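You operate a simulated robot arm through the tools that you are given. There is no shell and no other tool. Be economical: measure what you need, move in short steps, check, and stop when the job is done.

Carry out the task below with a simulated two-armed robot. There is one attempt and no reset: what you move stays moved.

TASK
Pick up the grey layer board with one hand, pass it to the other hand and put it on the top of the low pallet.
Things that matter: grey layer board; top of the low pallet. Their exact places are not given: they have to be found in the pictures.

The check looks at the end state, three seconds after you hand in, the way a careful person would. Anything else that was tipped, shoved, dropped, spilled or broken makes it a failure.

THE ROBOT
Two 7-joint arms with two-finger parallel grippers on one trunk, on a base that drives. Base frame: it is fixed to the floor where the robot stands at the start and does not move with it; the origin is under the middle of the robot, x ahead of it, y to its left, z up; the surface under the hand at the start is at about z = 54.5. Units: cm, degrees, N and s.
The left shoulder is at the start at [5, 18.7, 106], the right one opposite. With the tool pointing down near the work surface each hand reaches from about 10 to 60 cm from the robot's upright axis, wherever it stands, measured 20 degrees to its own side. Places, roughly: grey layer board (26x1x19 cm) [50, -20, 90]; top of the low pallet [70, -60, 50]. Payload 3.43 kg a hand.
Tool frame (each hand has its own): the origin (TCP) lies between the finger pads and is the grasp point; the fingertips stand 3 cm ahead of it; z points along the fingers, y is the line along which they close. The gripper opens to 9.4 cm. The fingers are 2.8 cm wide and 1 cm thick; the gripper's body (5 by 9.6 cm) begins 5.5 cm behind the TCP.
Orientation is told as [roll, pitch, yaw] about the base's x, y, z axes, in that order, counted from this pose: with the fingers straight down and closing along the base's y, the tool's x points along the base's -x, its y along +y and its z along -z.

THE INTERFACE
- The arms move only by the tool nudge_tool. It takes "left_deltas", "right_deltas" or both (then of equal length, played together; a hand with none holds still); each is a list of rows, each a list of 6 numbers: the shift along the tool's x, y, z in cm, then the turn, a rotation vector about the tool's x, y, z in degrees. In form: [[tx, ty, tz, ax, ay, az], ...]. A call has 1 to 10 rows; each row shifts and turns the commanded pose from where the row before left it, along the tool's axes as they then stand. "left_fingers" and "right_fingers" are, for a hand that has rows, the gripper command, from -1 (shut) to 1 (fully open), values between in proportion, set as the call begins (left out, the last holds). Each row takes 0.2 s and may step no farther than 5 cm and 8.6 degrees from the row before; otherwise, or with a gripper value out of range, the whole call is refused. Where a pose cannot be reached the arm comes as near as it can. A force on the tool above 40 N (or 10 N above the force at the start of the call, whichever is more), or a blocked arm, ends the call early, and 0.2 s more pass. Each finger travels about 15.3 cm/s and halts on what it meets, pressing with about 21 N; the grip force reading is that of the motor and also rises with nothing between the fingers. The clock runs only during rows and for 0.2 s after the last one: add rows that do not move to give the fingers time. It gives the time, the measured TCP pose, the force on the tool (base axes), the opening and the grip force at its end, in the units of the frame above (readings bear some noise), with the torque about the TCP (base axes, N m) and any sound that the robot's microphone picked up.
- Cameras (640 x 400 px; columns grow to the right, rows downward): "scene" is now at [14.35, -3.65, 123.28]; the picture's right is [-0.39, -0.92, 0.00], its down [-0.42, 0.18, -0.89] and it looks along [0.82, -0.34, -0.46] (base axes); focal length 235 px, centre (320, 200). "left" rides on the left gripper at [7.6, -1.4, -10.2] in its tool frame; the picture's right is [0.18, 0.98, 0.00], its down [-0.75, 0.14, -0.64] and it looks along [-0.63, 0.12, 0.77] (tool axes); focal length 243 px, centre (320, 200). "right" rides on the right gripper at [7.6, 1.4, -10.3] in its tool frame; the picture's right is [-0.18, 0.98, 0.00], its down [-0.75, -0.14, -0.64] and it looks along [-0.63, -0.12, 0.77] (tool axes); focal length 243 px, centre (320, 200).
- capture(camera): a new picture of that camera. It takes no simulated time.
- lift_body(by): slides the trunk up (or, below 0, down) by that many cm; the arms and the scene camera ride with it, the base frame stays. It gives what a move gives, with no picture.
- roll_base(legs): drives the robot by 1 to 6 legs, each [ahead, left, turn to the left] in cm, cm and degrees, along the robot's own axes; the way and the turn of a leg run together, so that a leg with both is an arc; at most 150 cm and 180 degrees a leg. The arms and the cameras ride along, it lands a little off, and it stops where it bumps. It gives what a move gives.
- turn_head(pan, tilt): turns the head with the scene camera to pan (to the left, within 80 degrees either way) and tilt (down, from -29 to 69), counted from straight ahead of the robot. It gives what a move gives.
- pixel_to_xyz(camera, pixels): for up to 12 pixels [column, row] of the newest picture of that camera ("zoom" is the newest enlarged one), the place [x, y, z] in the base frame of the surface seen there, good to about 0.2 cm. It takes no simulated time.
- zoom(camera, box): a new picture of the part [left, top, right, bottom] of that camera's present view, enlarged. It takes no simulated time.
- hand_in(): hands the job in; it is judged then, once.

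Go step by step. Measure first, check grasps and placings, and put right what went wrong. The budget is 80 turns and 58 pictures, counting those below and the enlarged ones. Unless the task says otherwise, let go and move clear before handing in, and close with one line.

The tools are called after ">>>" as a command line: name --argument value ..., lists and objects as JSON in quotes. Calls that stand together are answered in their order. nudge_tool: Moves the arms, as the interface text tells. Its arguments: {"type":"object","properties":{"left_deltas":{"type":"array"},"left_fingers":{"type":"number"},"right_deltas":{"type":"array"},"right_fingers":{"type":"number"}},"required":[]} The other tools are called the same way: lift_body (by) slides the trunk up or down; roll_base (legs) drives the base; turn_head (pan, tilt) turns the head that bears the scene camera; capture (camera) takes a picture; pixel_to_xyz (camera, pixels) gives the place of the surface under pixels of a picture; zoom (camera, box) takes an enlarged picture of a part of a camera's view; hand_in () hands the job in.

At the start:

```text
t: 0.0
left_tool_pos: [33.88, -4.71, 113.76]
left_orientation: [0.0, -0.1, 0.0]
left_wrist_force: [0.2, -1.1, -0.6]
left_ft_torque: [-0.01, 0.01, 0.03]
left_opening: 9.41
left_grasp_force: 0.1
right_tool_pos: [35.22, -42.21, 114.24]
right_orientation: [0.0, 0.0, 0.0]
right_wrist_force: [-0.3, 0.4, 0.3]
right_ft_torque: [0.01, -0.01, -0.02]
right_opening: 9.4
right_grasp_force: 0.1
trunk travel left (down, up): [-27.5, 15.7]
robot x, y, heading: [-0.26, -0.05, 0.0]
head pan, tilt: [-22.8, 27.1]
```

scene: 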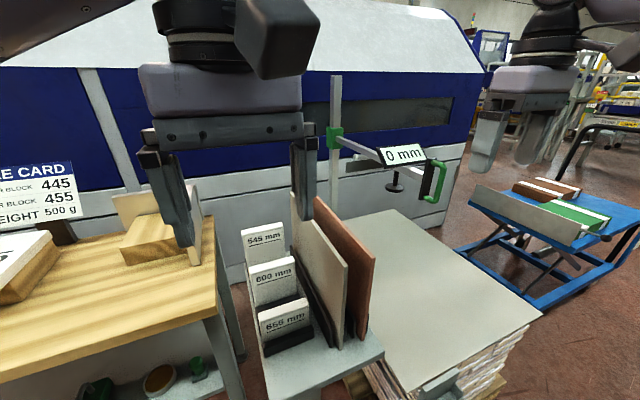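
right: 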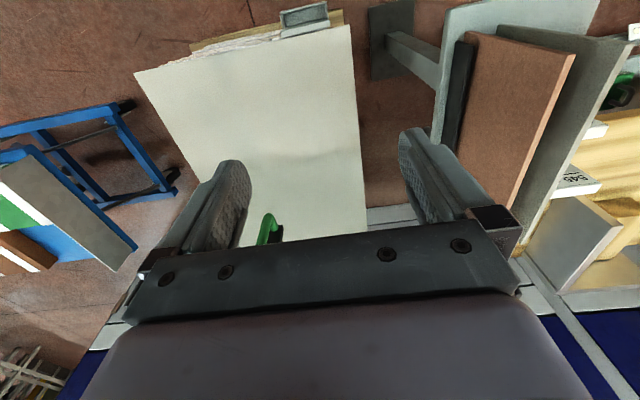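
left: 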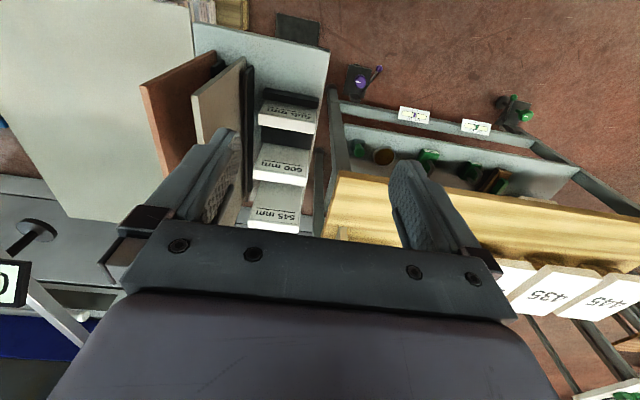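

The scene picture shows the grey board standing in a rack (about 320,265) beside a brown board, and the pallet stack with a pale top (430,290). I'll measure both.

>>> zoom --camera "scene" --box '[230, 180, 410, 380]'

>>> pixel_to_xyz --camera "scene" --pixels '[[297, 226], [344, 264], [300, 250], [320, 270], [338, 320], [332, 345], [318, 202], [370, 256], [395, 212], [538, 314], [410, 388], [430, 290]]'

>>> zoom --camera "left" --box '[120, 20, 340, 240]'

```text
2.00 times, centred on (320, 280) of scene
```

zoom: 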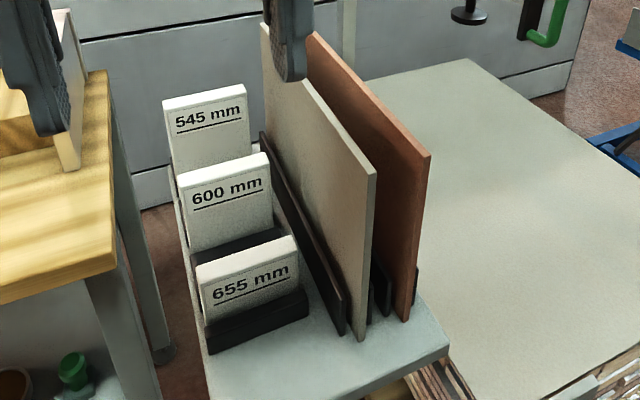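

```text
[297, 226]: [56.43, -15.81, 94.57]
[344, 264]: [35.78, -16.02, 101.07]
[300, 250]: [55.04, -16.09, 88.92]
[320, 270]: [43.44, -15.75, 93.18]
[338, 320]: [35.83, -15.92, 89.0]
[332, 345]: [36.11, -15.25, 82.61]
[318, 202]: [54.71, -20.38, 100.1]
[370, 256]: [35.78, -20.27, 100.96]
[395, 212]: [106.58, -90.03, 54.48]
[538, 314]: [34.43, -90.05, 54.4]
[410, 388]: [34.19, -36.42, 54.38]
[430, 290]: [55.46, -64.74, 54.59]
```

```text
1.82 times, centred on (230, 130) of left
```

zoom: 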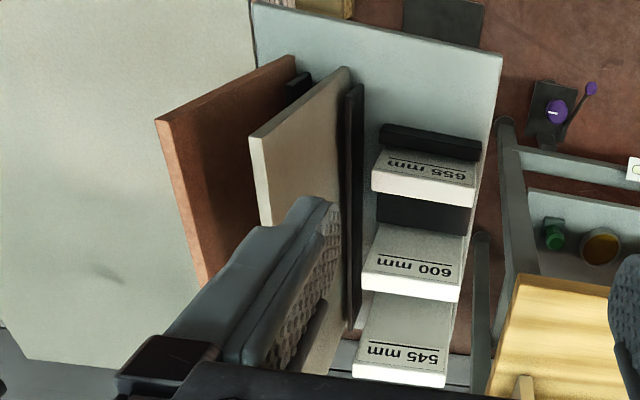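

The grey board stands at y≈-16, x 36–62, top z≈101; the brown one sits at y≈-20.3. I'll measure thickness, the gap and the rack in the enlarged left view, and look at the pallet.

>>> pixel_to_xyz --camera "zoom" --pixels '[[252, 138], [265, 134], [258, 185], [256, 170], [300, 120], [160, 125], [180, 117], [290, 60], [345, 75], [352, 95], [300, 88], [420, 60]]'

>>> turn_head --pan -50 --tilt 35

>>> capture --camera "scene"

```text
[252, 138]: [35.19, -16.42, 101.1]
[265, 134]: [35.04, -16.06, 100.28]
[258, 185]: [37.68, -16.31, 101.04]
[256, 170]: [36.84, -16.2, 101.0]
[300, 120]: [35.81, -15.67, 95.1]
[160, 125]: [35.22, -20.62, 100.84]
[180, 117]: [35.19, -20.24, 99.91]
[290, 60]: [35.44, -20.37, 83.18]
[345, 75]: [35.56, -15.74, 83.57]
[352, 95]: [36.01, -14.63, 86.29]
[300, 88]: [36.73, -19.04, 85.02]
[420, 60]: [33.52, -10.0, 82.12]
```

```text
t: 0.9
left_tool_pos: [33.8, -4.7, 113.68]
left_orientation: [0.0, 0.0, 0.0]
left_wrist_force: [-0.5, -0.2, -0.4]
left_ft_torque: [0.05, 0.01, 0.0]
left_opening: 9.4
left_grasp_force: 0.1
right_tool_pos: [35.11, -42.29, 114.28]
right_orientation: [0.0, 0.0, 0.0]
right_wrist_force: [-0.3, 0.0, 0.9]
right_ft_torque: [0.0, -0.02, -0.02]
right_opening: 9.4
right_grasp_force: 0.0
trunk travel left (down, up): [-27.5, 15.7]
robot x, y, heading: [-0.01, -0.32, -0.0]
head pan, tilt: [-50.0, 35.0]
```

```text
52 pictures are left
```

scene: 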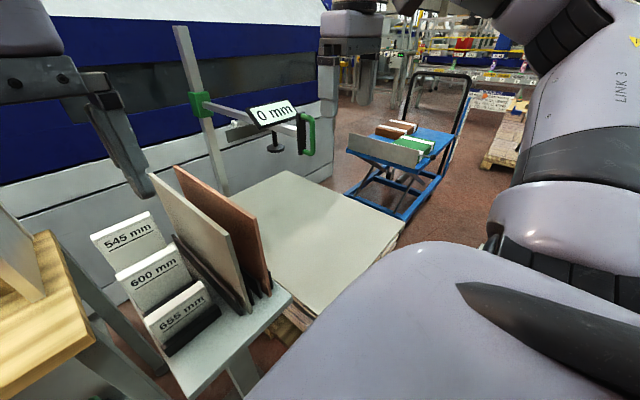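

The board is centred at y≈-16.2 with about 3 cm to the brown one, and the top is at z≈101. I'll move the left hand above its near part (x≈42.3) with the fingers narrowed to 3 cm.

>>> nudge_tool --left_deltas '[[-2.1, -2.9, 0, 0, 0, 0], [-2.1, -2.9, 0, 0, 0, 0], [-2.1, -2.9, 0, 0, 0, 0], [-2.2, -2.8, 0, 0, 0, 0], [0, 0, 0, 0, 0, 0]]' --left_fingers -0.36

>>> capture --camera "left"

>>> turn_head --pan -25 --tilt 30

>>> capture --camera "scene"

```text
t: 2.3
left_tool_pos: [43.44, -7.56, 115.41]
left_orientation: [-4.1, 0.6, 6.0]
left_wrist_force: [0.5, -0.5, 0.7]
left_ft_torque: [-0.05, -0.01, -0.02]
left_opening: 3.0
left_grasp_force: 0.0
left hand out of reach, approached as far as the arm can: row 3, 4
right_tool_pos: [35.16, -42.21, 114.34]
right_orientation: [0.0, 0.0, 0.0]
right_wrist_force: [0.0, 0.7, -0.4]
right_ft_torque: [-0.01, -0.03, -0.02]
right_opening: 9.41
right_grasp_force: 0.1
trunk travel left (down, up): [-27.5, 15.7]
robot x, y, heading: [0.11, 0.21, 0.1]
head pan, tilt: [-50.0, 35.0]
stopped in row 5 (left hand): the arm was blocked; the commanded pose is now the measured one
```

```text
51 pictures are left
```

left: 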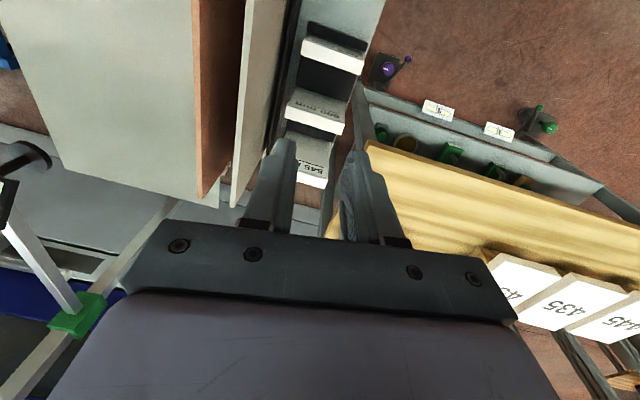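

```text
t: 3.2
left_tool_pos: [43.48, -7.5, 115.43]
left_orientation: [-4.2, 0.5, 5.9]
left_wrist_force: [-0.3, -0.7, 0.2]
left_ft_torque: [0.03, -0.03, 0.01]
left_opening: 3.01
left_grasp_force: 0.0
right_tool_pos: [35.16, -42.25, 114.35]
right_orientation: [-0.1, 0.0, 0.0]
right_wrist_force: [0.6, 0.5, 1.5]
right_ft_torque: [0.05, 0.03, 0.01]
right_opening: 9.4
right_grasp_force: 0.0
trunk travel left (down, up): [-27.5, 15.7]
robot x, y, heading: [-0.07, -0.14, 0.1]
head pan, tilt: [-25.0, 30.0]
```

```text
50 pictures are left
```

scene: 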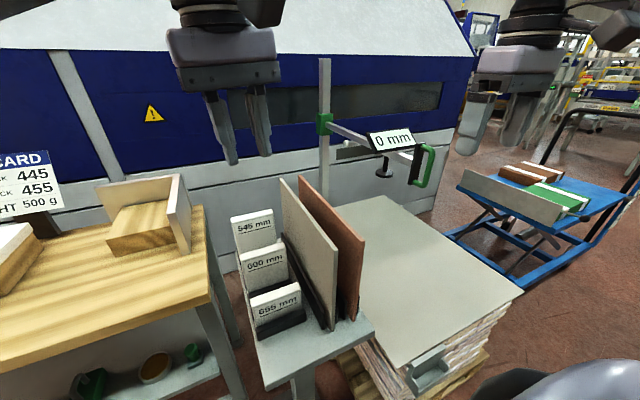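

The left arm can't reach that far across at this height. I'll drive the base 22 cm to the right so the board lies in front of the left hand; both hands are well above the boards.

>>> roll_base --legs '[[0, -22, 0]]'

>>> capture --camera "scene"

```text
t: 5.8
left_tool_pos: [43.37, -29.81, 115.39]
left_orientation: [-4.2, 0.6, 5.8]
left_wrist_force: [0.4, -0.1, 0.2]
left_ft_torque: [0.01, 0.0, 0.02]
left_opening: 2.99
left_grasp_force: 0.1
right_tool_pos: [35.15, -64.45, 114.32]
right_orientation: [0.0, 0.0, 0.0]
right_wrist_force: [-0.4, -0.4, -0.6]
right_ft_torque: [0.03, 0.02, -0.03]
right_opening: 9.35
right_grasp_force: 0.0
trunk travel left (down, up): [-27.5, 15.7]
robot x, y, heading: [-0.09, -22.0, -0.0]
head pan, tilt: [-25.0, 30.0]
```

```text
49 pictures are left
```

scene: 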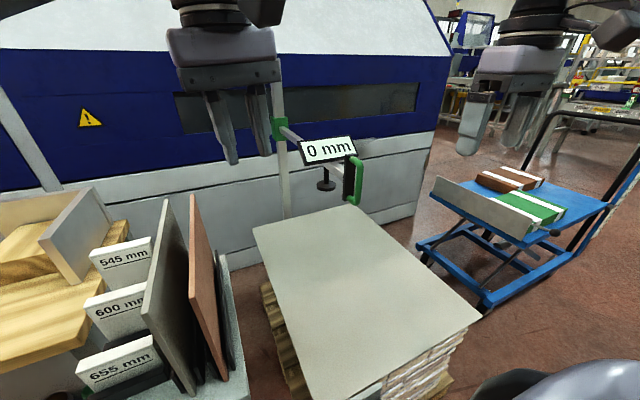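

Drive went as planned. Now I'll level the left hand and move it to y≈-16.2 above the board.

>>> nudge_tool --left_deltas '[[0, 0, 0, -4.2, -0.6, 5.8], [0.4, 4.5, 0, 0, 0, 0], [0.4, 4.5, 0, 0, 0, 0], [0.3, 4.6, 0, 0, 0, 0], [0, 0, 0, 0, 0, 0]]'

>>> capture --camera "left"

```text
t: 7.0
left_tool_pos: [42.21, -16.35, 115.48]
left_orientation: [-0.1, -0.2, 0.0]
left_wrist_force: [0.0, -0.1, 0.0]
left_ft_torque: [-0.03, 0.01, -0.02]
left_opening: 2.99
left_grasp_force: 0.0
right_tool_pos: [35.1, -64.47, 114.19]
right_orientation: [0.0, 0.1, -0.1]
right_wrist_force: [-0.1, 0.0, 0.1]
right_ft_torque: [0.01, -0.02, -0.01]
right_opening: 9.39
right_grasp_force: 0.1
trunk travel left (down, up): [-27.5, 15.7]
robot x, y, heading: [0.2, -22.5, -0.2]
head pan, tilt: [-25.0, 30.0]
```

```text
48 pictures are left
```

left: 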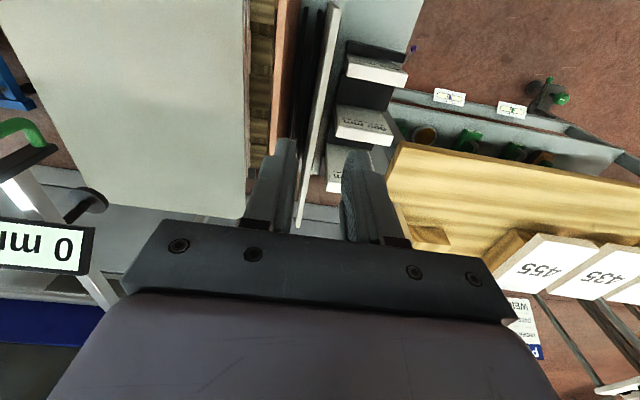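

The board's top edge passes between the fingers, near columns 300–335. I'll zoom and measure it before lowering.

>>> zoom --camera "left" --box '[240, 0, 400, 240]'

>>> pixel_to_xyz --camera "left" --pixels '[[335, 8], [325, 80], [318, 120], [312, 150], [302, 215], [298, 225], [297, 20], [285, 100], [280, 130], [276, 150], [330, 45], [308, 180]]'

```text
1.67 times, centred on (320, 120) of left
```

zoom: 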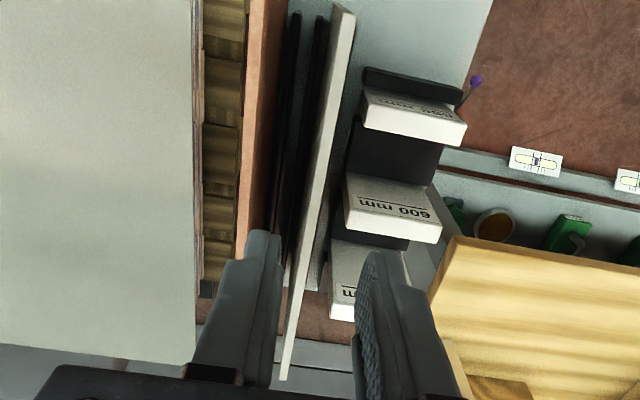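

```text
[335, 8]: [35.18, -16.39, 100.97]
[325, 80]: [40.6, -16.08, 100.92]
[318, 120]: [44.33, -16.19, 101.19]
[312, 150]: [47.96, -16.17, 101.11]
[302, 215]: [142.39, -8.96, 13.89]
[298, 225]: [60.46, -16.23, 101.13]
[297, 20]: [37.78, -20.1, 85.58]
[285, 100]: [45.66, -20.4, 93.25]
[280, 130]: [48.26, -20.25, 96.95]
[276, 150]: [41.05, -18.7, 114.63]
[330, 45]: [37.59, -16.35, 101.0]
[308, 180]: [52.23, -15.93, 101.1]
```

Board top is centred at y≈-16.2, matching the hand. Lowering 18 cm, with the first fingers entry checked by force.

>>> nudge_tool --left_deltas '[[0, 0.15, 3, 0, 0, 0], [0, 0, 3, 0, 0, 0], [0, 0, 3, 0, 0, 0], [0, 0, 3, 0, 0, 0], [0, 0, 3, 0, 0, 0], [0, 0, 2.8, 0, 0, 0], [0, 0, 0, 0, 0, 0]]'

>>> capture --camera "left"

```text
t: 8.6
left_tool_pos: [42.32, -16.04, 97.55]
left_orientation: [0.0, -0.2, 0.2]
left_wrist_force: [-0.3, -0.8, 0.0]
left_ft_torque: [-0.04, 0.0, 0.01]
left_opening: 3.01
left_grasp_force: 0.2
right_tool_pos: [35.11, -64.41, 114.4]
right_orientation: [0.0, 0.0, -0.2]
right_wrist_force: [-0.2, -0.1, 0.4]
right_ft_torque: [-0.01, -0.01, -0.03]
right_opening: 9.38
right_grasp_force: 0.1
trunk travel left (down, up): [-27.5, 15.7]
robot x, y, heading: [-0.21, -22.34, -0.1]
head pan, tilt: [-25.0, 30.0]
```

```text
46 pictures are left
```

left: 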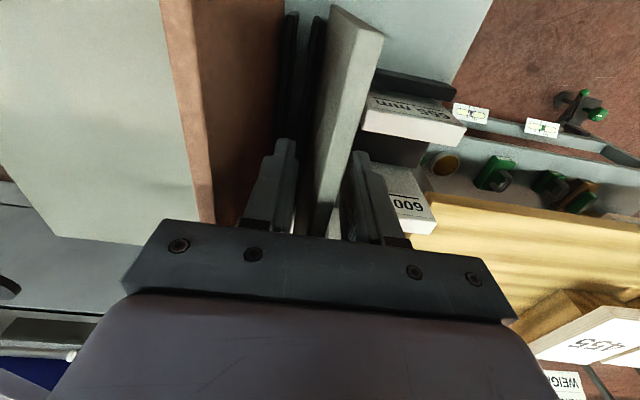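

The fingers straddle the board with no contact. Closing the left gripper.

>>> nudge_tool --left_deltas '[[0, 0, 0, 0, 0, 0], [0, 0, 0, 0, 0, 0], [0, 0, 0, 0, 0, 0]]' --left_fingers -1

```text
t: 9.4
left_tool_pos: [42.33, -15.99, 97.54]
left_orientation: [-0.1, -0.2, 0.1]
left_wrist_force: [0.3, -1.7, -0.1]
left_ft_torque: [0.0, 0.04, -0.04]
left_opening: 1.12
left_grasp_force: 21.1
right_tool_pos: [35.08, -64.35, 114.37]
right_orientation: [0.0, -0.1, 0.0]
right_wrist_force: [-0.1, -0.5, -0.9]
right_ft_torque: [0.0, 0.0, -0.05]
right_opening: 9.38
right_grasp_force: 0.0
trunk travel left (down, up): [-27.5, 15.7]
robot x, y, heading: [0.05, -22.23, 0.1]
head pan, tilt: [-25.0, 30.0]
```

The board is gripped (1.1 cm, 21 N). Lifting straight up a little at first to check weight and slip.

>>> nudge_tool --left_deltas '[[0, 0, -1, 0, 0, 0], [0, 0, -2, 0, 0, 0], [0, 0, -2, 0, 0, 0], [0, 0, 0, 0, 0, 0]]'

>>> capture --camera "left"

>>> turn_head --pan 0 --tilt 35

>>> capture --camera "scene"

```text
t: 10.4
left_tool_pos: [42.39, -15.97, 102.65]
left_orientation: [0.0, -0.3, 0.1]
left_wrist_force: [-0.6, 0.4, -2.3]
left_ft_torque: [0.01, 0.12, 0.02]
left_opening: 1.11
left_grasp_force: 21.2
right_tool_pos: [34.98, -64.3, 114.28]
right_orientation: [0.1, 0.0, -0.1]
right_wrist_force: [0.2, 0.1, -0.4]
right_ft_torque: [0.0, -0.03, 0.01]
right_opening: 9.36
right_grasp_force: 0.0
trunk travel left (down, up): [-27.5, 15.7]
robot x, y, heading: [-0.19, -21.97, -0.5]
head pan, tilt: [-25.0, 30.0]
```

```text
45 pictures are left
```

left: 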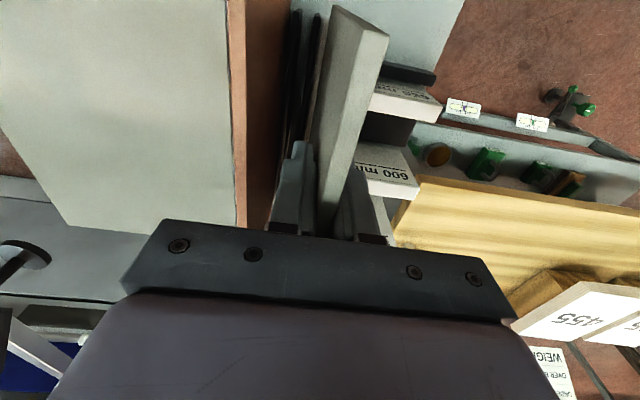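

```text
t: 11.3
left_tool_pos: [42.28, -15.98, 102.68]
left_orientation: [0.0, -0.2, 0.1]
left_wrist_force: [0.4, 0.2, -2.2]
left_ft_torque: [0.01, 0.07, 0.02]
left_opening: 1.13
left_grasp_force: 20.6
right_tool_pos: [35.06, -64.49, 114.36]
right_orientation: [0.1, 0.0, -0.1]
right_wrist_force: [0.4, -0.3, 0.5]
right_ft_torque: [-0.01, -0.01, 0.01]
right_opening: 9.43
right_grasp_force: 0.1
trunk travel left (down, up): [-27.5, 15.7]
robot x, y, heading: [-0.31, -22.22, 0.0]
head pan, tilt: [0.0, 35.0]
```

```text
44 pictures are left
```

scene: 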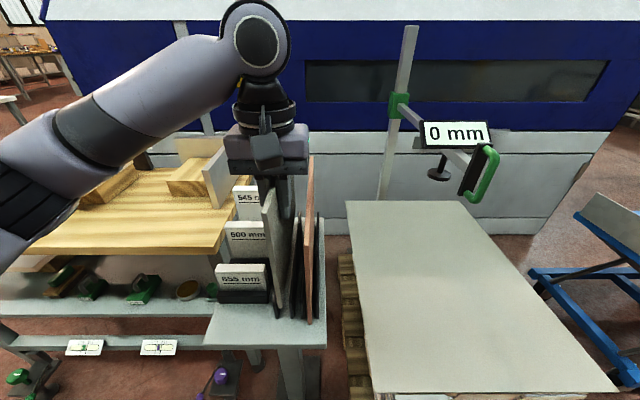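

The board weighs only about 2.2 N and hangs straight. Lifting it clear of the rack with the arm and the trunk.

>>> nudge_tool --left_deltas '[[0, 0, -3, 0, 0, 0], [0, 0, -3, 0, 0, 0], [0, 0, -3, 0, 0, 0], [0, 0, -3, 0, 0, 0], [0, 0, 0, 0, 0, 0]]'

>>> lift_body --by 12

>>> capture --camera "scene"

```text
t: 12.5
left_tool_pos: [42.2, -15.94, 114.53]
left_orientation: [0.0, -0.4, 0.0]
left_wrist_force: [0.4, 0.7, -2.6]
left_ft_torque: [0.0, 0.08, -0.03]
left_opening: 1.12
left_grasp_force: 21.2
right_tool_pos: [35.06, -64.32, 114.23]
right_orientation: [-0.1, 0.0, 0.0]
right_wrist_force: [0.6, 0.4, -0.6]
right_ft_torque: [-0.01, 0.0, -0.02]
right_opening: 9.39
right_grasp_force: 0.0
trunk travel left (down, up): [-27.5, 15.7]
robot x, y, heading: [0.47, -22.07, -0.2]
head pan, tilt: [0.0, 35.0]
```

```text
t: 14.0
left_tool_pos: [42.23, -16.0, 126.57]
left_orientation: [0.0, -0.3, 0.1]
left_wrist_force: [-0.6, 0.5, -2.5]
left_ft_torque: [-0.02, 0.12, -0.01]
left_opening: 1.12
left_grasp_force: 20.5
right_tool_pos: [35.04, -64.32, 126.37]
right_orientation: [0.0, 0.1, 0.0]
right_wrist_force: [0.1, 0.7, -0.2]
right_ft_torque: [-0.01, -0.04, -0.01]
right_opening: 9.39
right_grasp_force: 0.0
trunk travel left (down, up): [-39.5, 3.7]
robot x, y, heading: [0.08, -22.09, 0.0]
head pan, tilt: [0.0, 35.0]
```

```text
43 pictures are left
```

scene: 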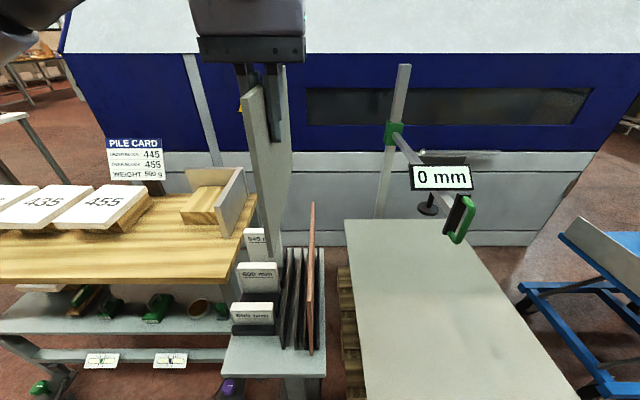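

The board is fully clear (bottom z≈111). I'll yaw the left hand clockwise so that the board spans toward the right hand, with the camera outward.

>>> nudge_tool --left_deltas '[[0, 0, 0, 0, 0, 8.5], [0, 0, 0, 0, 0, 8.5], [0, 0, 0, 0, 0, 8.5], [0, 0, 0, 0, 0, 8.5], [0, 0, 0, 0, 0, 8.5], [0, 0, 0, 0, 0, 8.5], [0, 0, 0, 0, 0, 8.5], [0, 0, 0, 0, 0, 8.5]]'

>>> capture --camera "scene"

```text
t: 15.8
left_tool_pos: [42.28, -15.97, 126.58]
left_orientation: [0.3, -0.1, -68.0]
left_wrist_force: [-0.1, -0.4, -2.9]
left_ft_torque: [0.11, 0.07, -0.01]
left_opening: 1.12
left_grasp_force: 21.2
right_tool_pos: [35.16, -64.45, 126.29]
right_orientation: [-0.1, -0.1, 0.0]
right_wrist_force: [0.0, 0.2, -0.2]
right_ft_torque: [0.02, 0.0, 0.02]
right_opening: 9.39
right_grasp_force: 0.0
trunk travel left (down, up): [-39.5, 3.7]
robot x, y, heading: [0.39, -22.25, -0.3]
head pan, tilt: [0.0, 35.0]
```

```text
42 pictures are left
```

scene: 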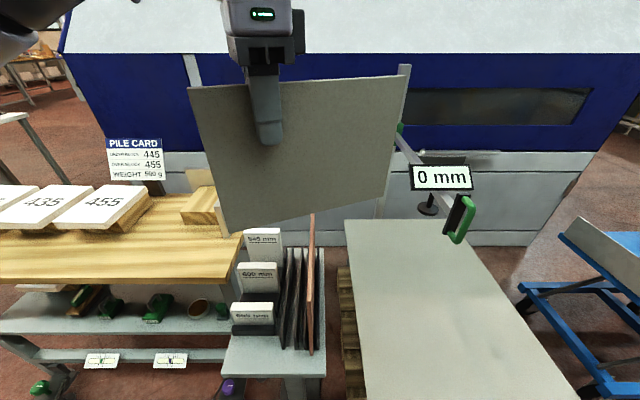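

The board turned well. I'll finish the left yaw to -90° and yaw the right hand to +90° at the same time.

>>> nudge_tool --left_deltas '[[0, 0, 0, 0, 0, 7.4], [0, 0, 0, 0, 0, 7.3], [0, 0, 0, 0, 0, 7.3], [0, 0, 0, 0, 0, 0], [0, 0, 0, 0, 0, 0], [0, 0, 0, 0, 0, 0], [0, 0, 0, 0, 0, 0], [0, 0, 0, 0, 0, 0], [0, 0, 0, 0, 0, 0], [0, 0, 0, 0, 0, 0]]' --right_deltas '[[0, 0, 0, 0, 0, -8.5], [0, 0, 0, 0, 0, -8.5], [0, 0, 0, 0, 0, -8.5], [0, 0, 0, 0, 0, -8.5], [0, 0, 0, 0, 0, -8.5], [0, 0, 0, 0, 0, -8.5], [0, 0, 0, 0, 0, -8.5], [0, 0, 0, 0, 0, -8.5], [0, 0, 0, 0, 0, -8.5], [0, 0, 0, 0, 0, -8.5]]'

```text
t: 18.0
left_tool_pos: [42.17, -15.94, 126.55]
left_orientation: [0.4, 0.0, -89.8]
left_wrist_force: [0.6, 0.3, -2.0]
left_ft_torque: [0.13, -0.01, -0.01]
left_opening: 1.14
left_grasp_force: 21.2
right_tool_pos: [23.86, -42.83, 121.16]
right_orientation: [0.0, 0.2, 84.9]
right_wrist_force: [-0.4, 0.0, 0.7]
right_ft_torque: [-0.03, -0.01, 0.03]
right_opening: 9.37
right_grasp_force: 0.0
right hand out of reach, approached as far as the arm can: row 2, 3, 4, 5, 6, 7, 8, 9, 10
trunk travel left (down, up): [-39.5, 3.7]
robot x, y, heading: [0.23, -22.21, -0.0]
head pan, tilt: [0.0, 35.0]
```

The right hand ended at (23.9,-42.8) because yaw at its old far place was out of reach. I'll make a small test move (+y 2 cm, +x 2 cm) to see where its commanded pose lies, and look.

>>> nudge_tool --right_deltas '[[-2, -2, 0, 0, 0, 0], [0, 0, 0, 0, 0, 0]]'

>>> turn_head --pan -15 --tilt 20

>>> capture --camera "scene"

```text
t: 18.6
left_tool_pos: [42.08, -16.17, 126.52]
left_orientation: [0.2, -0.1, -89.8]
left_wrist_force: [-0.1, 0.2, -2.2]
left_ft_torque: [0.12, 0.0, 0.01]
left_opening: 1.1
left_grasp_force: 20.2
right_tool_pos: [25.62, -40.8, 121.16]
right_orientation: [0.1, -0.1, 84.9]
right_wrist_force: [-0.2, -0.4, -0.3]
right_ft_torque: [0.03, 0.0, -0.04]
right_opening: 9.4
right_grasp_force: 0.0
right hand out of reach, approached as far as the arm can: row 1
trunk travel left (down, up): [-39.5, 3.7]
robot x, y, heading: [-0.18, -21.99, -0.3]
head pan, tilt: [0.0, 35.0]
```

```text
t: 19.3
left_tool_pos: [42.22, -15.93, 126.51]
left_orientation: [0.3, 0.0, -89.9]
left_wrist_force: [0.3, 0.2, -2.0]
left_ft_torque: [0.11, -0.01, -0.03]
left_opening: 1.11
left_grasp_force: 20.8
right_tool_pos: [25.59, -40.68, 121.32]
right_orientation: [0.0, 0.0, 84.8]
right_wrist_force: [0.0, -0.9, -0.6]
right_ft_torque: [0.03, -0.02, 0.0]
right_opening: 9.38
right_grasp_force: 0.0
trunk travel left (down, up): [-39.5, 3.7]
robot x, y, heading: [0.03, -21.93, -0.4]
head pan, tilt: [-15.0, 20.0]
```

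```text
41 pictures are left
```

scene: 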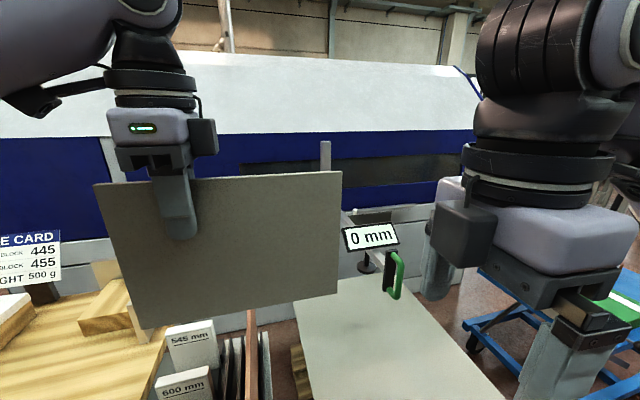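

Moves are counted from the reached pose, fine. I'll bring the right hand ahead to x≈42 and up to z≈126.5 while staying right of the board's end (y≈-44), then finish its yaw.

>>> nudge_tool --right_deltas '[[0.4, -4.2, -1.3, 0, 0, 0], [0.4, -4.2, -1.3, 0, 0, 0], [0.4, -4.2, -1.3, 0, 0, 0], [0.3, -4.2, -1.4, 0, 0, 0], [0, 0, 0, 0, 0, -5.2], [0, 0, 0, 0, 0, 0]]'

>>> capture --camera "scene"

```text
t: 20.7
left_tool_pos: [42.17, -15.98, 126.53]
left_orientation: [0.3, 0.0, -90.0]
left_wrist_force: [-0.5, -0.3, -2.7]
left_ft_torque: [0.12, -0.01, 0.0]
left_opening: 1.11
left_grasp_force: 20.8
right_tool_pos: [26.46, -36.71, 123.56]
right_orientation: [0.0, 0.0, 90.0]
right_wrist_force: [-0.1, 0.1, 0.5]
right_ft_torque: [0.03, 0.01, -0.01]
right_opening: 9.4
right_grasp_force: 0.1
right hand out of reach, approached as far as the arm can: row 1, 2, 3, 4, 5
trunk travel left (down, up): [-39.5, 3.7]
robot x, y, heading: [0.21, -22.21, -0.1]
head pan, tilt: [-15.0, 20.0]
```

```text
40 pictures are left
```

scene: 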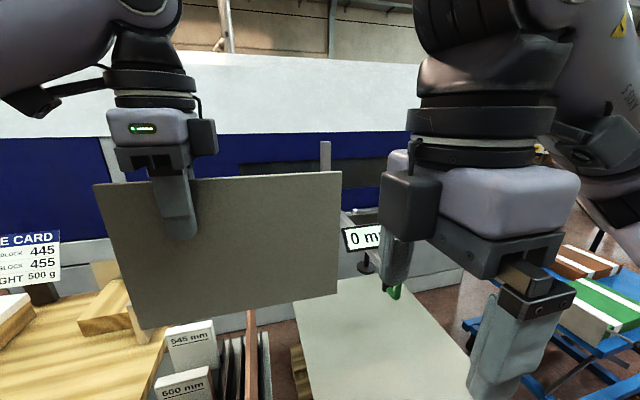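

The right arm is limited in this stance. Before handing over I'll test if it can reach the placing attitude: move it clear of the board (to -y) and pitch the fingers forward about 60°.

>>> nudge_tool --right_deltas '[[4, 0, 0, 0, 0, 0], [4, 0, 2, 0, 0, 0], [2, 0, 2, 8, 0, 0], [0, 0, 0, 8, 0, 0], [0, 0, 0, 8, 0, 0], [0, 0, 0, 8, 0, 0], [0, 0, 0, 8, 0, 0], [0, 0, 0, 8, 0, 0], [0, 0, 0, 8, 0, 0], [0, 0, 0, 0, 0, 0]]'

>>> capture --camera "scene"

```text
t: 22.9
left_tool_pos: [42.16, -16.12, 126.53]
left_orientation: [0.3, 0.1, -90.0]
left_wrist_force: [0.1, 0.1, -3.4]
left_ft_torque: [0.13, -0.02, -0.03]
left_opening: 1.14
left_grasp_force: 21.4
right_tool_pos: [24.29, -40.83, 128.01]
right_orientation: [-55.9, 0.0, 90.0]
right_wrist_force: [-0.5, 0.8, 0.1]
right_ft_torque: [0.02, -0.03, -0.01]
right_opening: 9.4
right_grasp_force: 0.1
right hand out of reach, approached as far as the arm can: row 1, 2, 3, 6, 7, 8, 9
trunk travel left (down, up): [-39.5, 3.7]
robot x, y, heading: [0.35, -22.1, -0.2]
head pan, tilt: [-15.0, 20.0]
```

```text
39 pictures are left
```

scene: 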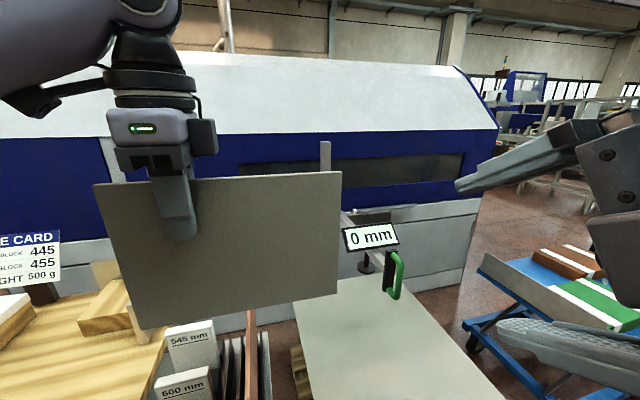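

The pitched attitude works here. Testing whether the right hand can go forward/down/right in this attitude toward the pallet (about +15, -10, -25).

>>> nudge_tool --right_deltas '[[3, 0, 0, 0, 0, 0], [3, 0, 0, 0, 0, 0], [1.5, 1.55, 3.3, 0, 0, 0], [1, 1.55, 3.3, 0, 0, 0], [1, 1.55, 3.3, 0, 0, 0], [0.5, 1.55, 3.3, 0, 0, 0], [0, 1.55, 3.3, 0, 0, 0], [0, 1.55, 3.3, 0, 0, 0], [0, 1.55, 3.3, 0, 0, 0], [0, 1.55, 3.3, 0, 0, 0]]'

>>> capture --camera "scene"

```text
t: 25.1
left_tool_pos: [42.35, -16.11, 126.48]
left_orientation: [0.3, 0.0, -89.8]
left_wrist_force: [-0.1, -0.1, -2.1]
left_ft_torque: [0.1, -0.01, -0.02]
left_opening: 1.11
left_grasp_force: 21.3
right_tool_pos: [31.85, -37.17, 123.31]
right_orientation: [-56.1, 0.3, 90.3]
right_wrist_force: [0.3, -0.3, -0.4]
right_ft_torque: [0.03, 0.0, -0.03]
right_opening: 9.41
right_grasp_force: 0.1
right hand out of reach, approached as far as the arm can: row 1, 2, 3, 4, 5, 6, 7, 8, 9, 10
trunk travel left (down, up): [-39.5, 3.7]
robot x, y, heading: [0.03, -22.15, 0.0]
head pan, tilt: [-15.0, 20.0]
```

```text
38 pictures are left
```

scene: 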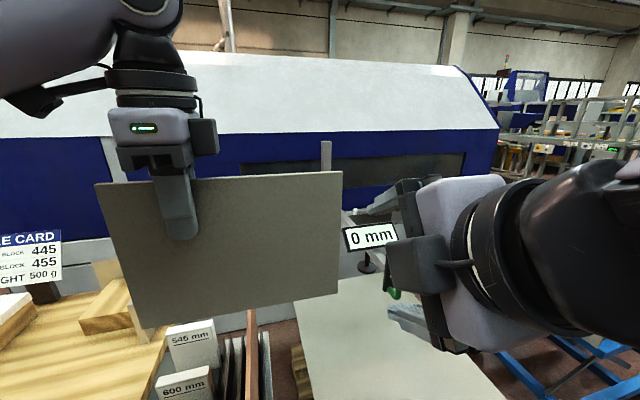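

In this branch the right arm is at a joint limit. I'll untilt it, move the left hand (with the board) 11 cm left for room, and re-yaw the right hand at a place mirroring where the left managed it.

>>> nudge_tool --left_deltas '[[2.8, 0, 0, 0, 0, 0], [2.8, 0, 0, 0, 0, 0], [2.8, 0, 0, 0, 0, 0], [2.6, 0, 0, 0, 0, 0], [0, 0, 0, 0, 0, 0], [0, 0, 0, 0, 0, 0], [0, 0, 0, 0, 0, 0], [0, 0, 0, 0, 0, 0], [0, 0, 0, 0, 0, 0], [0, 0, 0, 0, 0, 0]]' --right_deltas '[[0, 0, 0, -8, 0, 0], [0, 0, 0, -8, 0, 0], [0, 0, 0, -8, 0, 0], [0, 0, 0, -8, 0, 0], [0, 0, 0, -8, 0, 0], [0, 0, 0, -8, 0, 0], [0, 0, 0, -8, 0, 0], [0, 0, 0, 0, 0, 8.5], [0, 0, 0, 0, 0, 8.5], [0, 0, 0, 0, 0, 8.5]]'

>>> nudge_tool --right_deltas '[[0, 0, 0, 0, 0, 8.5], [0, 0, 0, 0, 0, 8.5], [0, 0, 0, 0, 0, 8.5], [0, 0, 0, 0, 0, 8.5], [0, 0, 0, 0, 0, 8.5], [0, 0, 0, 0, 0, 8.5], [0, 0, 0, 0, 0, 8.5], [0, 0, 0, 0, 0, 4.5], [0, 0, 0, 0, 0, 0]]'

>>> capture --camera "scene"

```text
t: 27.3
left_tool_pos: [42.06, -5.04, 126.53]
left_orientation: [0.3, -0.1, -89.9]
left_wrist_force: [0.2, 0.0, -2.8]
left_ft_torque: [0.1, 0.0, -0.02]
left_opening: 1.12
left_grasp_force: 21.4
right_tool_pos: [26.43, -36.09, 122.56]
right_orientation: [0.1, 0.0, 64.6]
right_wrist_force: [0.7, 0.2, -0.1]
right_ft_torque: [0.0, 0.01, 0.0]
right_opening: 9.41
right_grasp_force: 0.1
right hand out of reach, approached as far as the arm can: row 2, 3, 4, 5, 6, 7
trunk travel left (down, up): [-39.5, 3.7]
robot x, y, heading: [0.22, -22.26, 0.0]
head pan, tilt: [-15.0, 20.0]
```

```text
t: 29.3
left_tool_pos: [42.26, -5.04, 126.51]
left_orientation: [0.3, 0.0, -89.9]
left_wrist_force: [0.3, -0.2, -1.8]
left_ft_torque: [0.08, 0.01, -0.01]
left_opening: 1.12
left_grasp_force: 20.7
right_tool_pos: [26.37, -36.12, 122.49]
right_orientation: [0.1, 0.0, 0.7]
right_wrist_force: [0.2, 0.5, 0.0]
right_ft_torque: [0.04, 0.01, 0.0]
right_opening: 9.41
right_grasp_force: 0.0
trunk travel left (down, up): [-39.5, 3.7]
robot x, y, heading: [0.13, -22.07, 0.1]
head pan, tilt: [-15.0, 20.0]
```

```text
37 pictures are left
```

scene: 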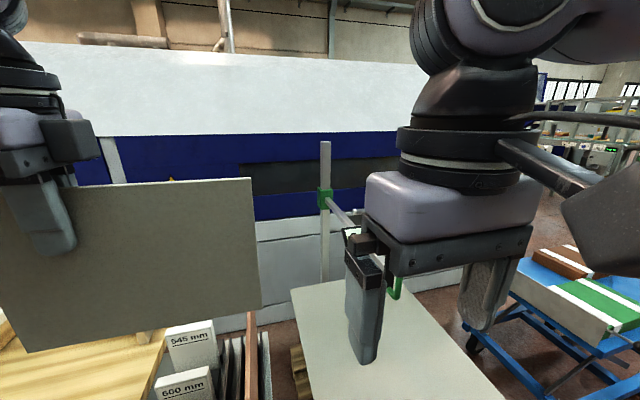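

Right hand is level with yaw 0 again. Moving it to about (40,-38,116), and yawing there.

>>> nudge_tool --right_deltas '[[-3.5, -0.5, 1.5, 0, 0, 0], [-3.5, -0.5, 1.5, 0, 0, 0], [-3.5, -0.5, 1.5, 0, 0, 0], [-3.5, -0.5, 1.5, 0, 0, 0], [0, 0, 0, 0, 0, 0]]'

>>> nudge_tool --right_deltas '[[0, 0, 0, 0, 0, -8.5], [0, 0, 0, 0, 0, -8.5], [0, 0, 0, 0, 0, -8.5], [0, 0, 0, 0, 0, -8.5], [0, 0, 0, 0, 0, -8.5], [0, 0, 0, 0, 0, 0]]'

```text
t: 30.5
left_tool_pos: [42.07, -4.98, 126.65]
left_orientation: [0.3, 0.0, -89.8]
left_wrist_force: [0.1, 0.2, -1.6]
left_ft_torque: [0.11, -0.02, 0.01]
left_opening: 1.14
left_grasp_force: 21.5
right_tool_pos: [40.48, -38.09, 116.53]
right_orientation: [0.0, -0.1, 0.7]
right_wrist_force: [0.0, 0.2, 0.4]
right_ft_torque: [-0.02, -0.02, 0.02]
right_opening: 9.38
right_grasp_force: 0.0
trunk travel left (down, up): [-39.5, 3.7]
robot x, y, heading: [-0.08, -22.65, -0.2]
head pan, tilt: [-15.0, 20.0]
```

```text
t: 31.9
left_tool_pos: [42.12, -4.94, 126.52]
left_orientation: [0.3, 0.0, -89.9]
left_wrist_force: [-0.6, -0.3, -2.7]
left_ft_torque: [0.14, -0.01, 0.01]
left_opening: 1.15
left_grasp_force: 21.8
right_tool_pos: [40.43, -37.99, 116.53]
right_orientation: [0.1, 0.0, 43.4]
right_wrist_force: [-1.2, -0.3, 0.0]
right_ft_torque: [0.01, 0.01, 0.02]
right_opening: 9.39
right_grasp_force: 0.1
trunk travel left (down, up): [-39.5, 3.7]
robot x, y, heading: [-0.11, -22.2, -0.3]
head pan, tilt: [-15.0, 20.0]
```

Good, no limit this time. Continuing the yaw to 90°.

>>> nudge_tool --right_deltas '[[0, 0, 0, 0, 0, -8.5], [0, 0, 0, 0, 0, -8.5], [0, 0, 0, 0, 0, -8.5], [0, 0, 0, 0, 0, -8.5], [0, 0, 0, 0, 0, -8.5], [0, 0, 0, 0, 0, -4.1], [0, 0, 0, 0, 0, 0]]'

>>> capture --camera "scene"

```text
t: 33.5
left_tool_pos: [42.05, -4.97, 126.47]
left_orientation: [0.3, 0.1, -89.9]
left_wrist_force: [-0.3, 0.2, -1.8]
left_ft_torque: [0.11, -0.01, -0.01]
left_opening: 1.15
left_grasp_force: 20.4
right_tool_pos: [26.67, -34.02, 116.59]
right_orientation: [-0.1, 0.0, 89.7]
right_wrist_force: [0.1, 0.2, 0.6]
right_ft_torque: [0.04, 0.0, 0.01]
right_opening: 9.41
right_grasp_force: 0.2
right hand out of reach, approached as far as the arm can: row 3, 4, 5, 6
trunk travel left (down, up): [-39.5, 3.7]
robot x, y, heading: [-0.08, -22.51, -0.2]
head pan, tilt: [-15.0, 20.0]
```

```text
36 pictures are left
```

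scene: 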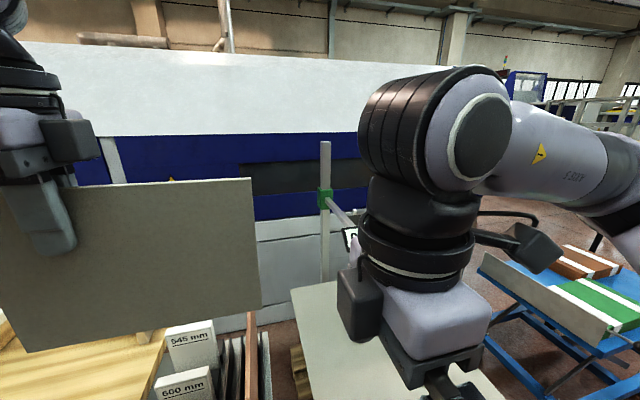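

The right wrist yaws only to about +65° out there. A yaw of 60° (board turned to match, fingers later pointing forward-right at 30°) should serve; I'll test the tilt and lowering with it now.

>>> nudge_tool --right_deltas '[[0, 0, 0, 0, 0, 8], [0, 0, 0, 0, 0, 8], [0, 0, 0, 0, 0, 8], [0, 0, 0, 0, 0, 8], [4, -4, 0, 0, 0, 0], [4, -4, 0, 0, 0, 0], [0, 0, 0, 0, 0, 0]]'

>>> nudge_tool --right_deltas '[[0, 0, 0, 8.2, 0, 0], [0, 0, 0, 8.2, 0, 0], [0, 0, 0, 8.2, 0, 0], [0, 0, 0, 8.2, 0, 0], [0, 0, 0, 8.2, 0, 0], [0, 0, 0, 8.2, 0, 0], [0, 0, 0, 8.2, 0, 0], [0, 0, 0, 8.2, 0, 0], [0, 0, 0, 0, 0, 0]]'

```text
refused: row 5 steps farther than a row can; nothing moved
```

```text
t: 35.5
left_tool_pos: [42.11, -5.05, 126.57]
left_orientation: [0.4, -0.1, -89.8]
left_wrist_force: [-0.1, -0.1, -2.7]
left_ft_torque: [0.14, 0.0, -0.01]
left_opening: 1.13
left_grasp_force: 21.3
right_tool_pos: [33.5, -34.57, 123.87]
right_orientation: [-65.6, 0.1, 89.7]
right_wrist_force: [1.2, -1.5, -0.7]
right_ft_torque: [0.03, -0.02, 0.0]
right_opening: 9.4
right_grasp_force: 0.1
right hand out of reach, approached as far as the arm can: row 5, 6, 7, 8
trunk travel left (down, up): [-39.5, 3.7]
robot x, y, heading: [-0.09, -22.61, 0.0]
head pan, tilt: [-15.0, 20.0]
```

Now tilted 65° at yaw 90; I'll yaw back to 60° about the vertical and then lower and move right to test reach.

>>> nudge_tool --right_deltas '[[0, 0, 0, 0, 6.8, 3.1], [0, 0, 0, 0, 6.8, 3.1], [0, 0, 0, 0, 6.8, 3.1], [0, 0, 0, 0, 6.8, 3.1], [2, 3.6, 1.6, 0, 0, 0], [2, 3.6, 1.6, 0, 0, 0], [2, 3.6, 1.6, 0, 0, 0], [2, 3.6, 1.6, 0, 0, 0], [2, 3.6, 1.6, 0, 0, 0], [0, 0, 0, 0, 0, 0]]'

>>> capture --camera "scene"

```text
t: 37.7
left_tool_pos: [42.06, -4.86, 126.49]
left_orientation: [0.3, 0.0, -89.9]
left_wrist_force: [0.3, 0.1, -1.5]
left_ft_torque: [0.14, -0.01, 0.04]
left_opening: 1.15
left_grasp_force: 21.2
right_tool_pos: [39.04, -45.31, 108.33]
right_orientation: [-65.5, -0.1, 59.8]
right_wrist_force: [0.0, 0.7, 0.4]
right_ft_torque: [-0.02, -0.01, -0.01]
right_opening: 9.4
right_grasp_force: 0.1
right hand out of reach, approached as far as the arm can: row 1, 2, 3, 4, 5, 6, 7, 8, 9
trunk travel left (down, up): [-39.5, 3.7]
robot x, y, heading: [0.15, -22.19, 0.2]
head pan, tilt: [-15.0, 20.0]
```

```text
35 pictures are left
```

scene: 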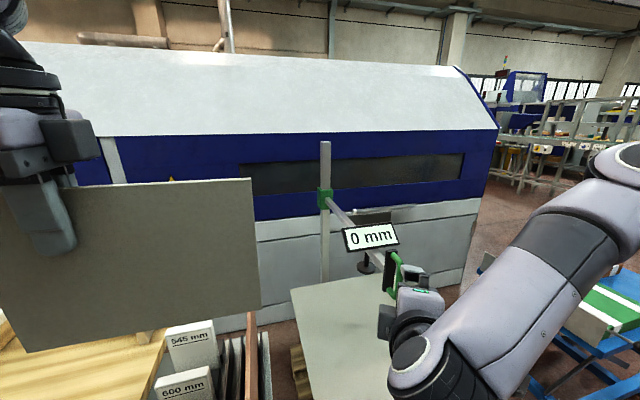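

The right hand now reaches (39,-45,108) in placing attitude. One more lowering step of about 8 cm to make sure of the needed height.

>>> nudge_tool --right_deltas '[[0, 3.6, 1.6, 0, 0, 0], [0, 3.6, 1.6, 0, 0, 0], [0, 0, 0, 0, 0, 0]]'

```text
t: 38.5
left_tool_pos: [42.08, -4.97, 126.53]
left_orientation: [0.3, 0.0, -89.9]
left_wrist_force: [-0.2, -0.2, -2.0]
left_ft_torque: [0.12, -0.04, -0.01]
left_opening: 1.14
left_grasp_force: 20.8
right_tool_pos: [39.49, -47.92, 102.25]
right_orientation: [-65.4, -0.1, 59.9]
right_wrist_force: [0.0, 0.3, 0.6]
right_ft_torque: [0.01, 0.01, 0.03]
right_opening: 9.4
right_grasp_force: 0.0
right hand out of reach, approached as far as the arm can: row 1, 2
trunk travel left (down, up): [-39.5, 3.7]
robot x, y, heading: [0.11, -22.17, -0.1]
head pan, tilt: [-15.0, 20.0]
```

That's sufficient. Now raise and untilt the right hand at yaw 60 while the left turns the board to yaw -120 to match.

>>> nudge_tool --left_deltas '[[0, 0, 0, 0, 0, 7.5], [0, 0, 0, 0, 0, 7.5], [0, 0, 0, 0, 0, 7.5], [0, 0, 0, 0, 0, 7.5], [0, 0, 0, 0, 0, 0], [0, 0, 0, 0, 0, 0], [0, 0, 0, 0, 0, 0], [0, 0, 0, 0, 0, 0], [0, 0, 0, 0, 0, 0], [0, 0, 0, 0, 0, 0]]' --right_deltas '[[0, -3.2, -1.4, 0, 0, 0], [0, -3.2, -1.4, -6, 0, 0], [0, -3.2, -1.4, -8, 0, 0], [0, -3.2, -1.4, -8, 0, 0], [0, 0, 0, -8.5, 0, 0], [0, 0, 0, -8.5, 0, 0], [0, 0, 0, -8.5, 0, 0], [0, 0, 0, -8.5, 0, 0], [0, 0, 0, -8.5, 0, 0], [0, 0, 0, -1, 0, 0]]'

>>> capture --camera "scene"

```text
t: 40.7
left_tool_pos: [42.11, -5.05, 126.56]
left_orientation: [0.3, 0.2, -119.9]
left_wrist_force: [0.5, 0.3, -2.1]
left_ft_torque: [0.09, -0.06, -0.02]
left_opening: 1.12
left_grasp_force: 20.3
right_tool_pos: [36.35, -43.87, 115.22]
right_orientation: [0.0, -0.1, 59.7]
right_wrist_force: [0.7, -0.3, -0.9]
right_ft_torque: [0.0, 0.01, 0.03]
right_opening: 9.43
right_grasp_force: 0.1
right hand out of reach, approached as far as the arm can: row 1, 6, 7, 8, 9
trunk travel left (down, up): [-39.5, 3.7]
robot x, y, heading: [-0.17, -22.45, -0.2]
head pan, tilt: [-15.0, 20.0]
```

```text
34 pictures are left
```

scene: 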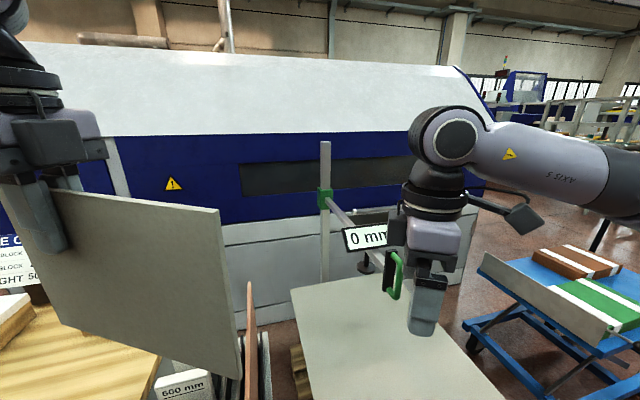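

Both hands are now parallel to the board line. I'll bring the left (board) 14 cm right and 4 cm down, and put the right hand on the board's line just beyond its end.

>>> nudge_tool --left_deltas '[[-3.03, 1.75, 1, 0, 0, 0], [-3.03, 1.75, 1, 0, 0, 0], [-3.03, 1.75, 1, 0, 0, 0], [-3.03, 1.75, 1, 0, 0, 0], [0, 0, 0, 0, 0, 0]]' --right_deltas '[[0.9, 1.9, -1.8, 0, 0, 0], [0.9, 1.9, -1.8, 0, 0, 0], [0.9, 1.9, -1.8, 0, 0, 0], [0.9, 1.9, -1.8, 0, 0, 0], [0, 0, 0, 0, 0, 0]]'

>>> capture --camera "right"

>>> capture --camera "scene"

```text
t: 41.9
left_tool_pos: [42.23, -19.03, 122.56]
left_orientation: [0.4, 0.1, -119.9]
left_wrist_force: [0.1, 0.3, -2.1]
left_ft_torque: [0.11, -0.04, 0.02]
left_opening: 1.12
left_grasp_force: 20.9
right_tool_pos: [28.15, -43.3, 122.45]
right_orientation: [0.0, -0.1, 59.8]
right_wrist_force: [-0.7, -0.5, -0.6]
right_ft_torque: [0.0, 0.01, 0.0]
right_opening: 9.4
right_grasp_force: 0.1
trunk travel left (down, up): [-39.5, 3.7]
robot x, y, heading: [0.16, -22.27, -0.0]
head pan, tilt: [-15.0, 20.0]
```

```text
33 pictures are left
```

right: 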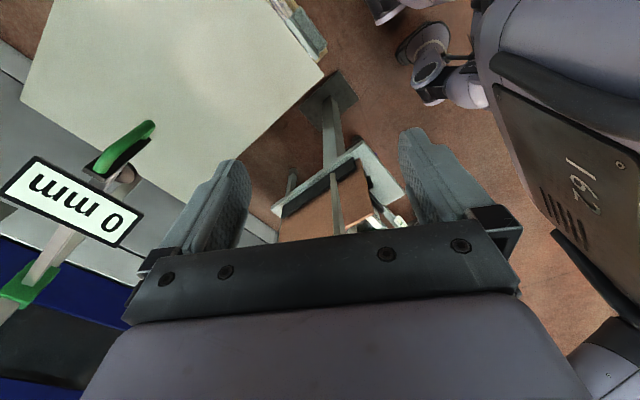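

```text
32 pictures are left
```

scene: 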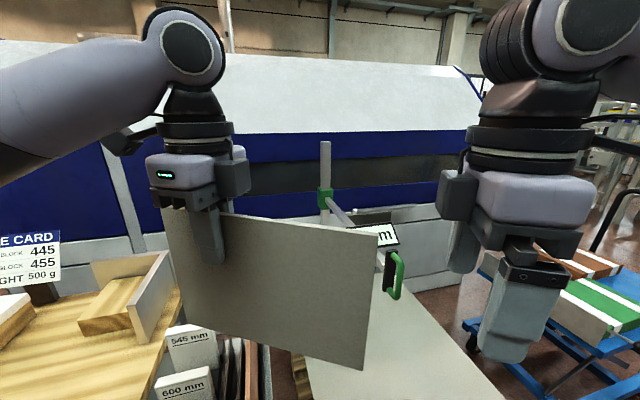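

The right hand lies on the board's line (offset ≈0.1 cm). Sliding it 15 cm along the line so that the fingers straddle the board.

>>> nudge_tool --right_deltas '[[-3, 0, 0, 0, 0, 0], [-3, 0, 0, 0, 0, 0], [-3, 0, 0, 0, 0, 0], [-3, 0, 0, 0, 0, 0], [-2.5, 0, 0, 0, 0, 0], [0, 0, 0, 0, 0, 0]]'

>>> capture --camera "right"

>>> capture --camera "scene"

```text
t: 43.3
left_tool_pos: [42.18, -19.09, 122.55]
left_orientation: [0.3, 0.2, -120.0]
left_wrist_force: [-0.5, -0.2, -2.1]
left_ft_torque: [0.16, -0.05, 0.01]
left_opening: 1.14
left_grasp_force: 20.6
right_tool_pos: [33.67, -35.27, 122.33]
right_orientation: [0.0, -0.2, 59.8]
right_wrist_force: [-0.6, 0.2, 0.4]
right_ft_torque: [0.02, -0.01, 0.01]
right_opening: 9.41
right_grasp_force: 0.0
right hand out of reach, approached as far as the arm can: row 4, 5
trunk travel left (down, up): [-39.5, 3.7]
robot x, y, heading: [-0.08, -22.02, -0.2]
head pan, tilt: [-15.0, 20.0]
```

```text
31 pictures are left
```

right: 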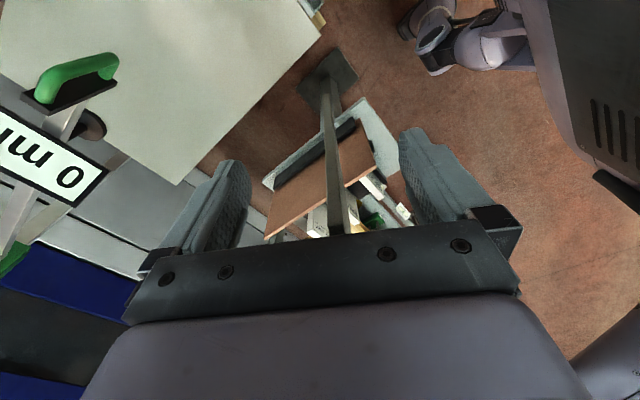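

```text
30 pictures are left
```

scene: 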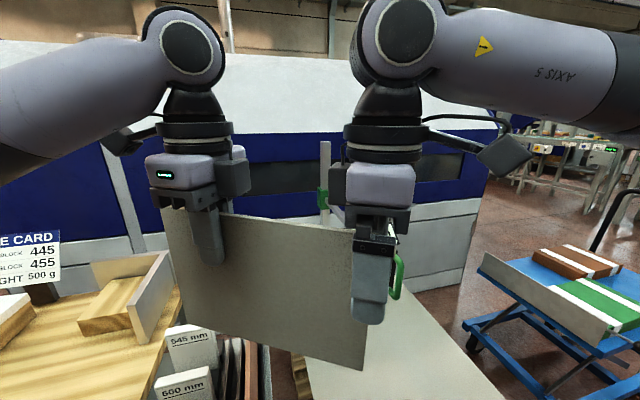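

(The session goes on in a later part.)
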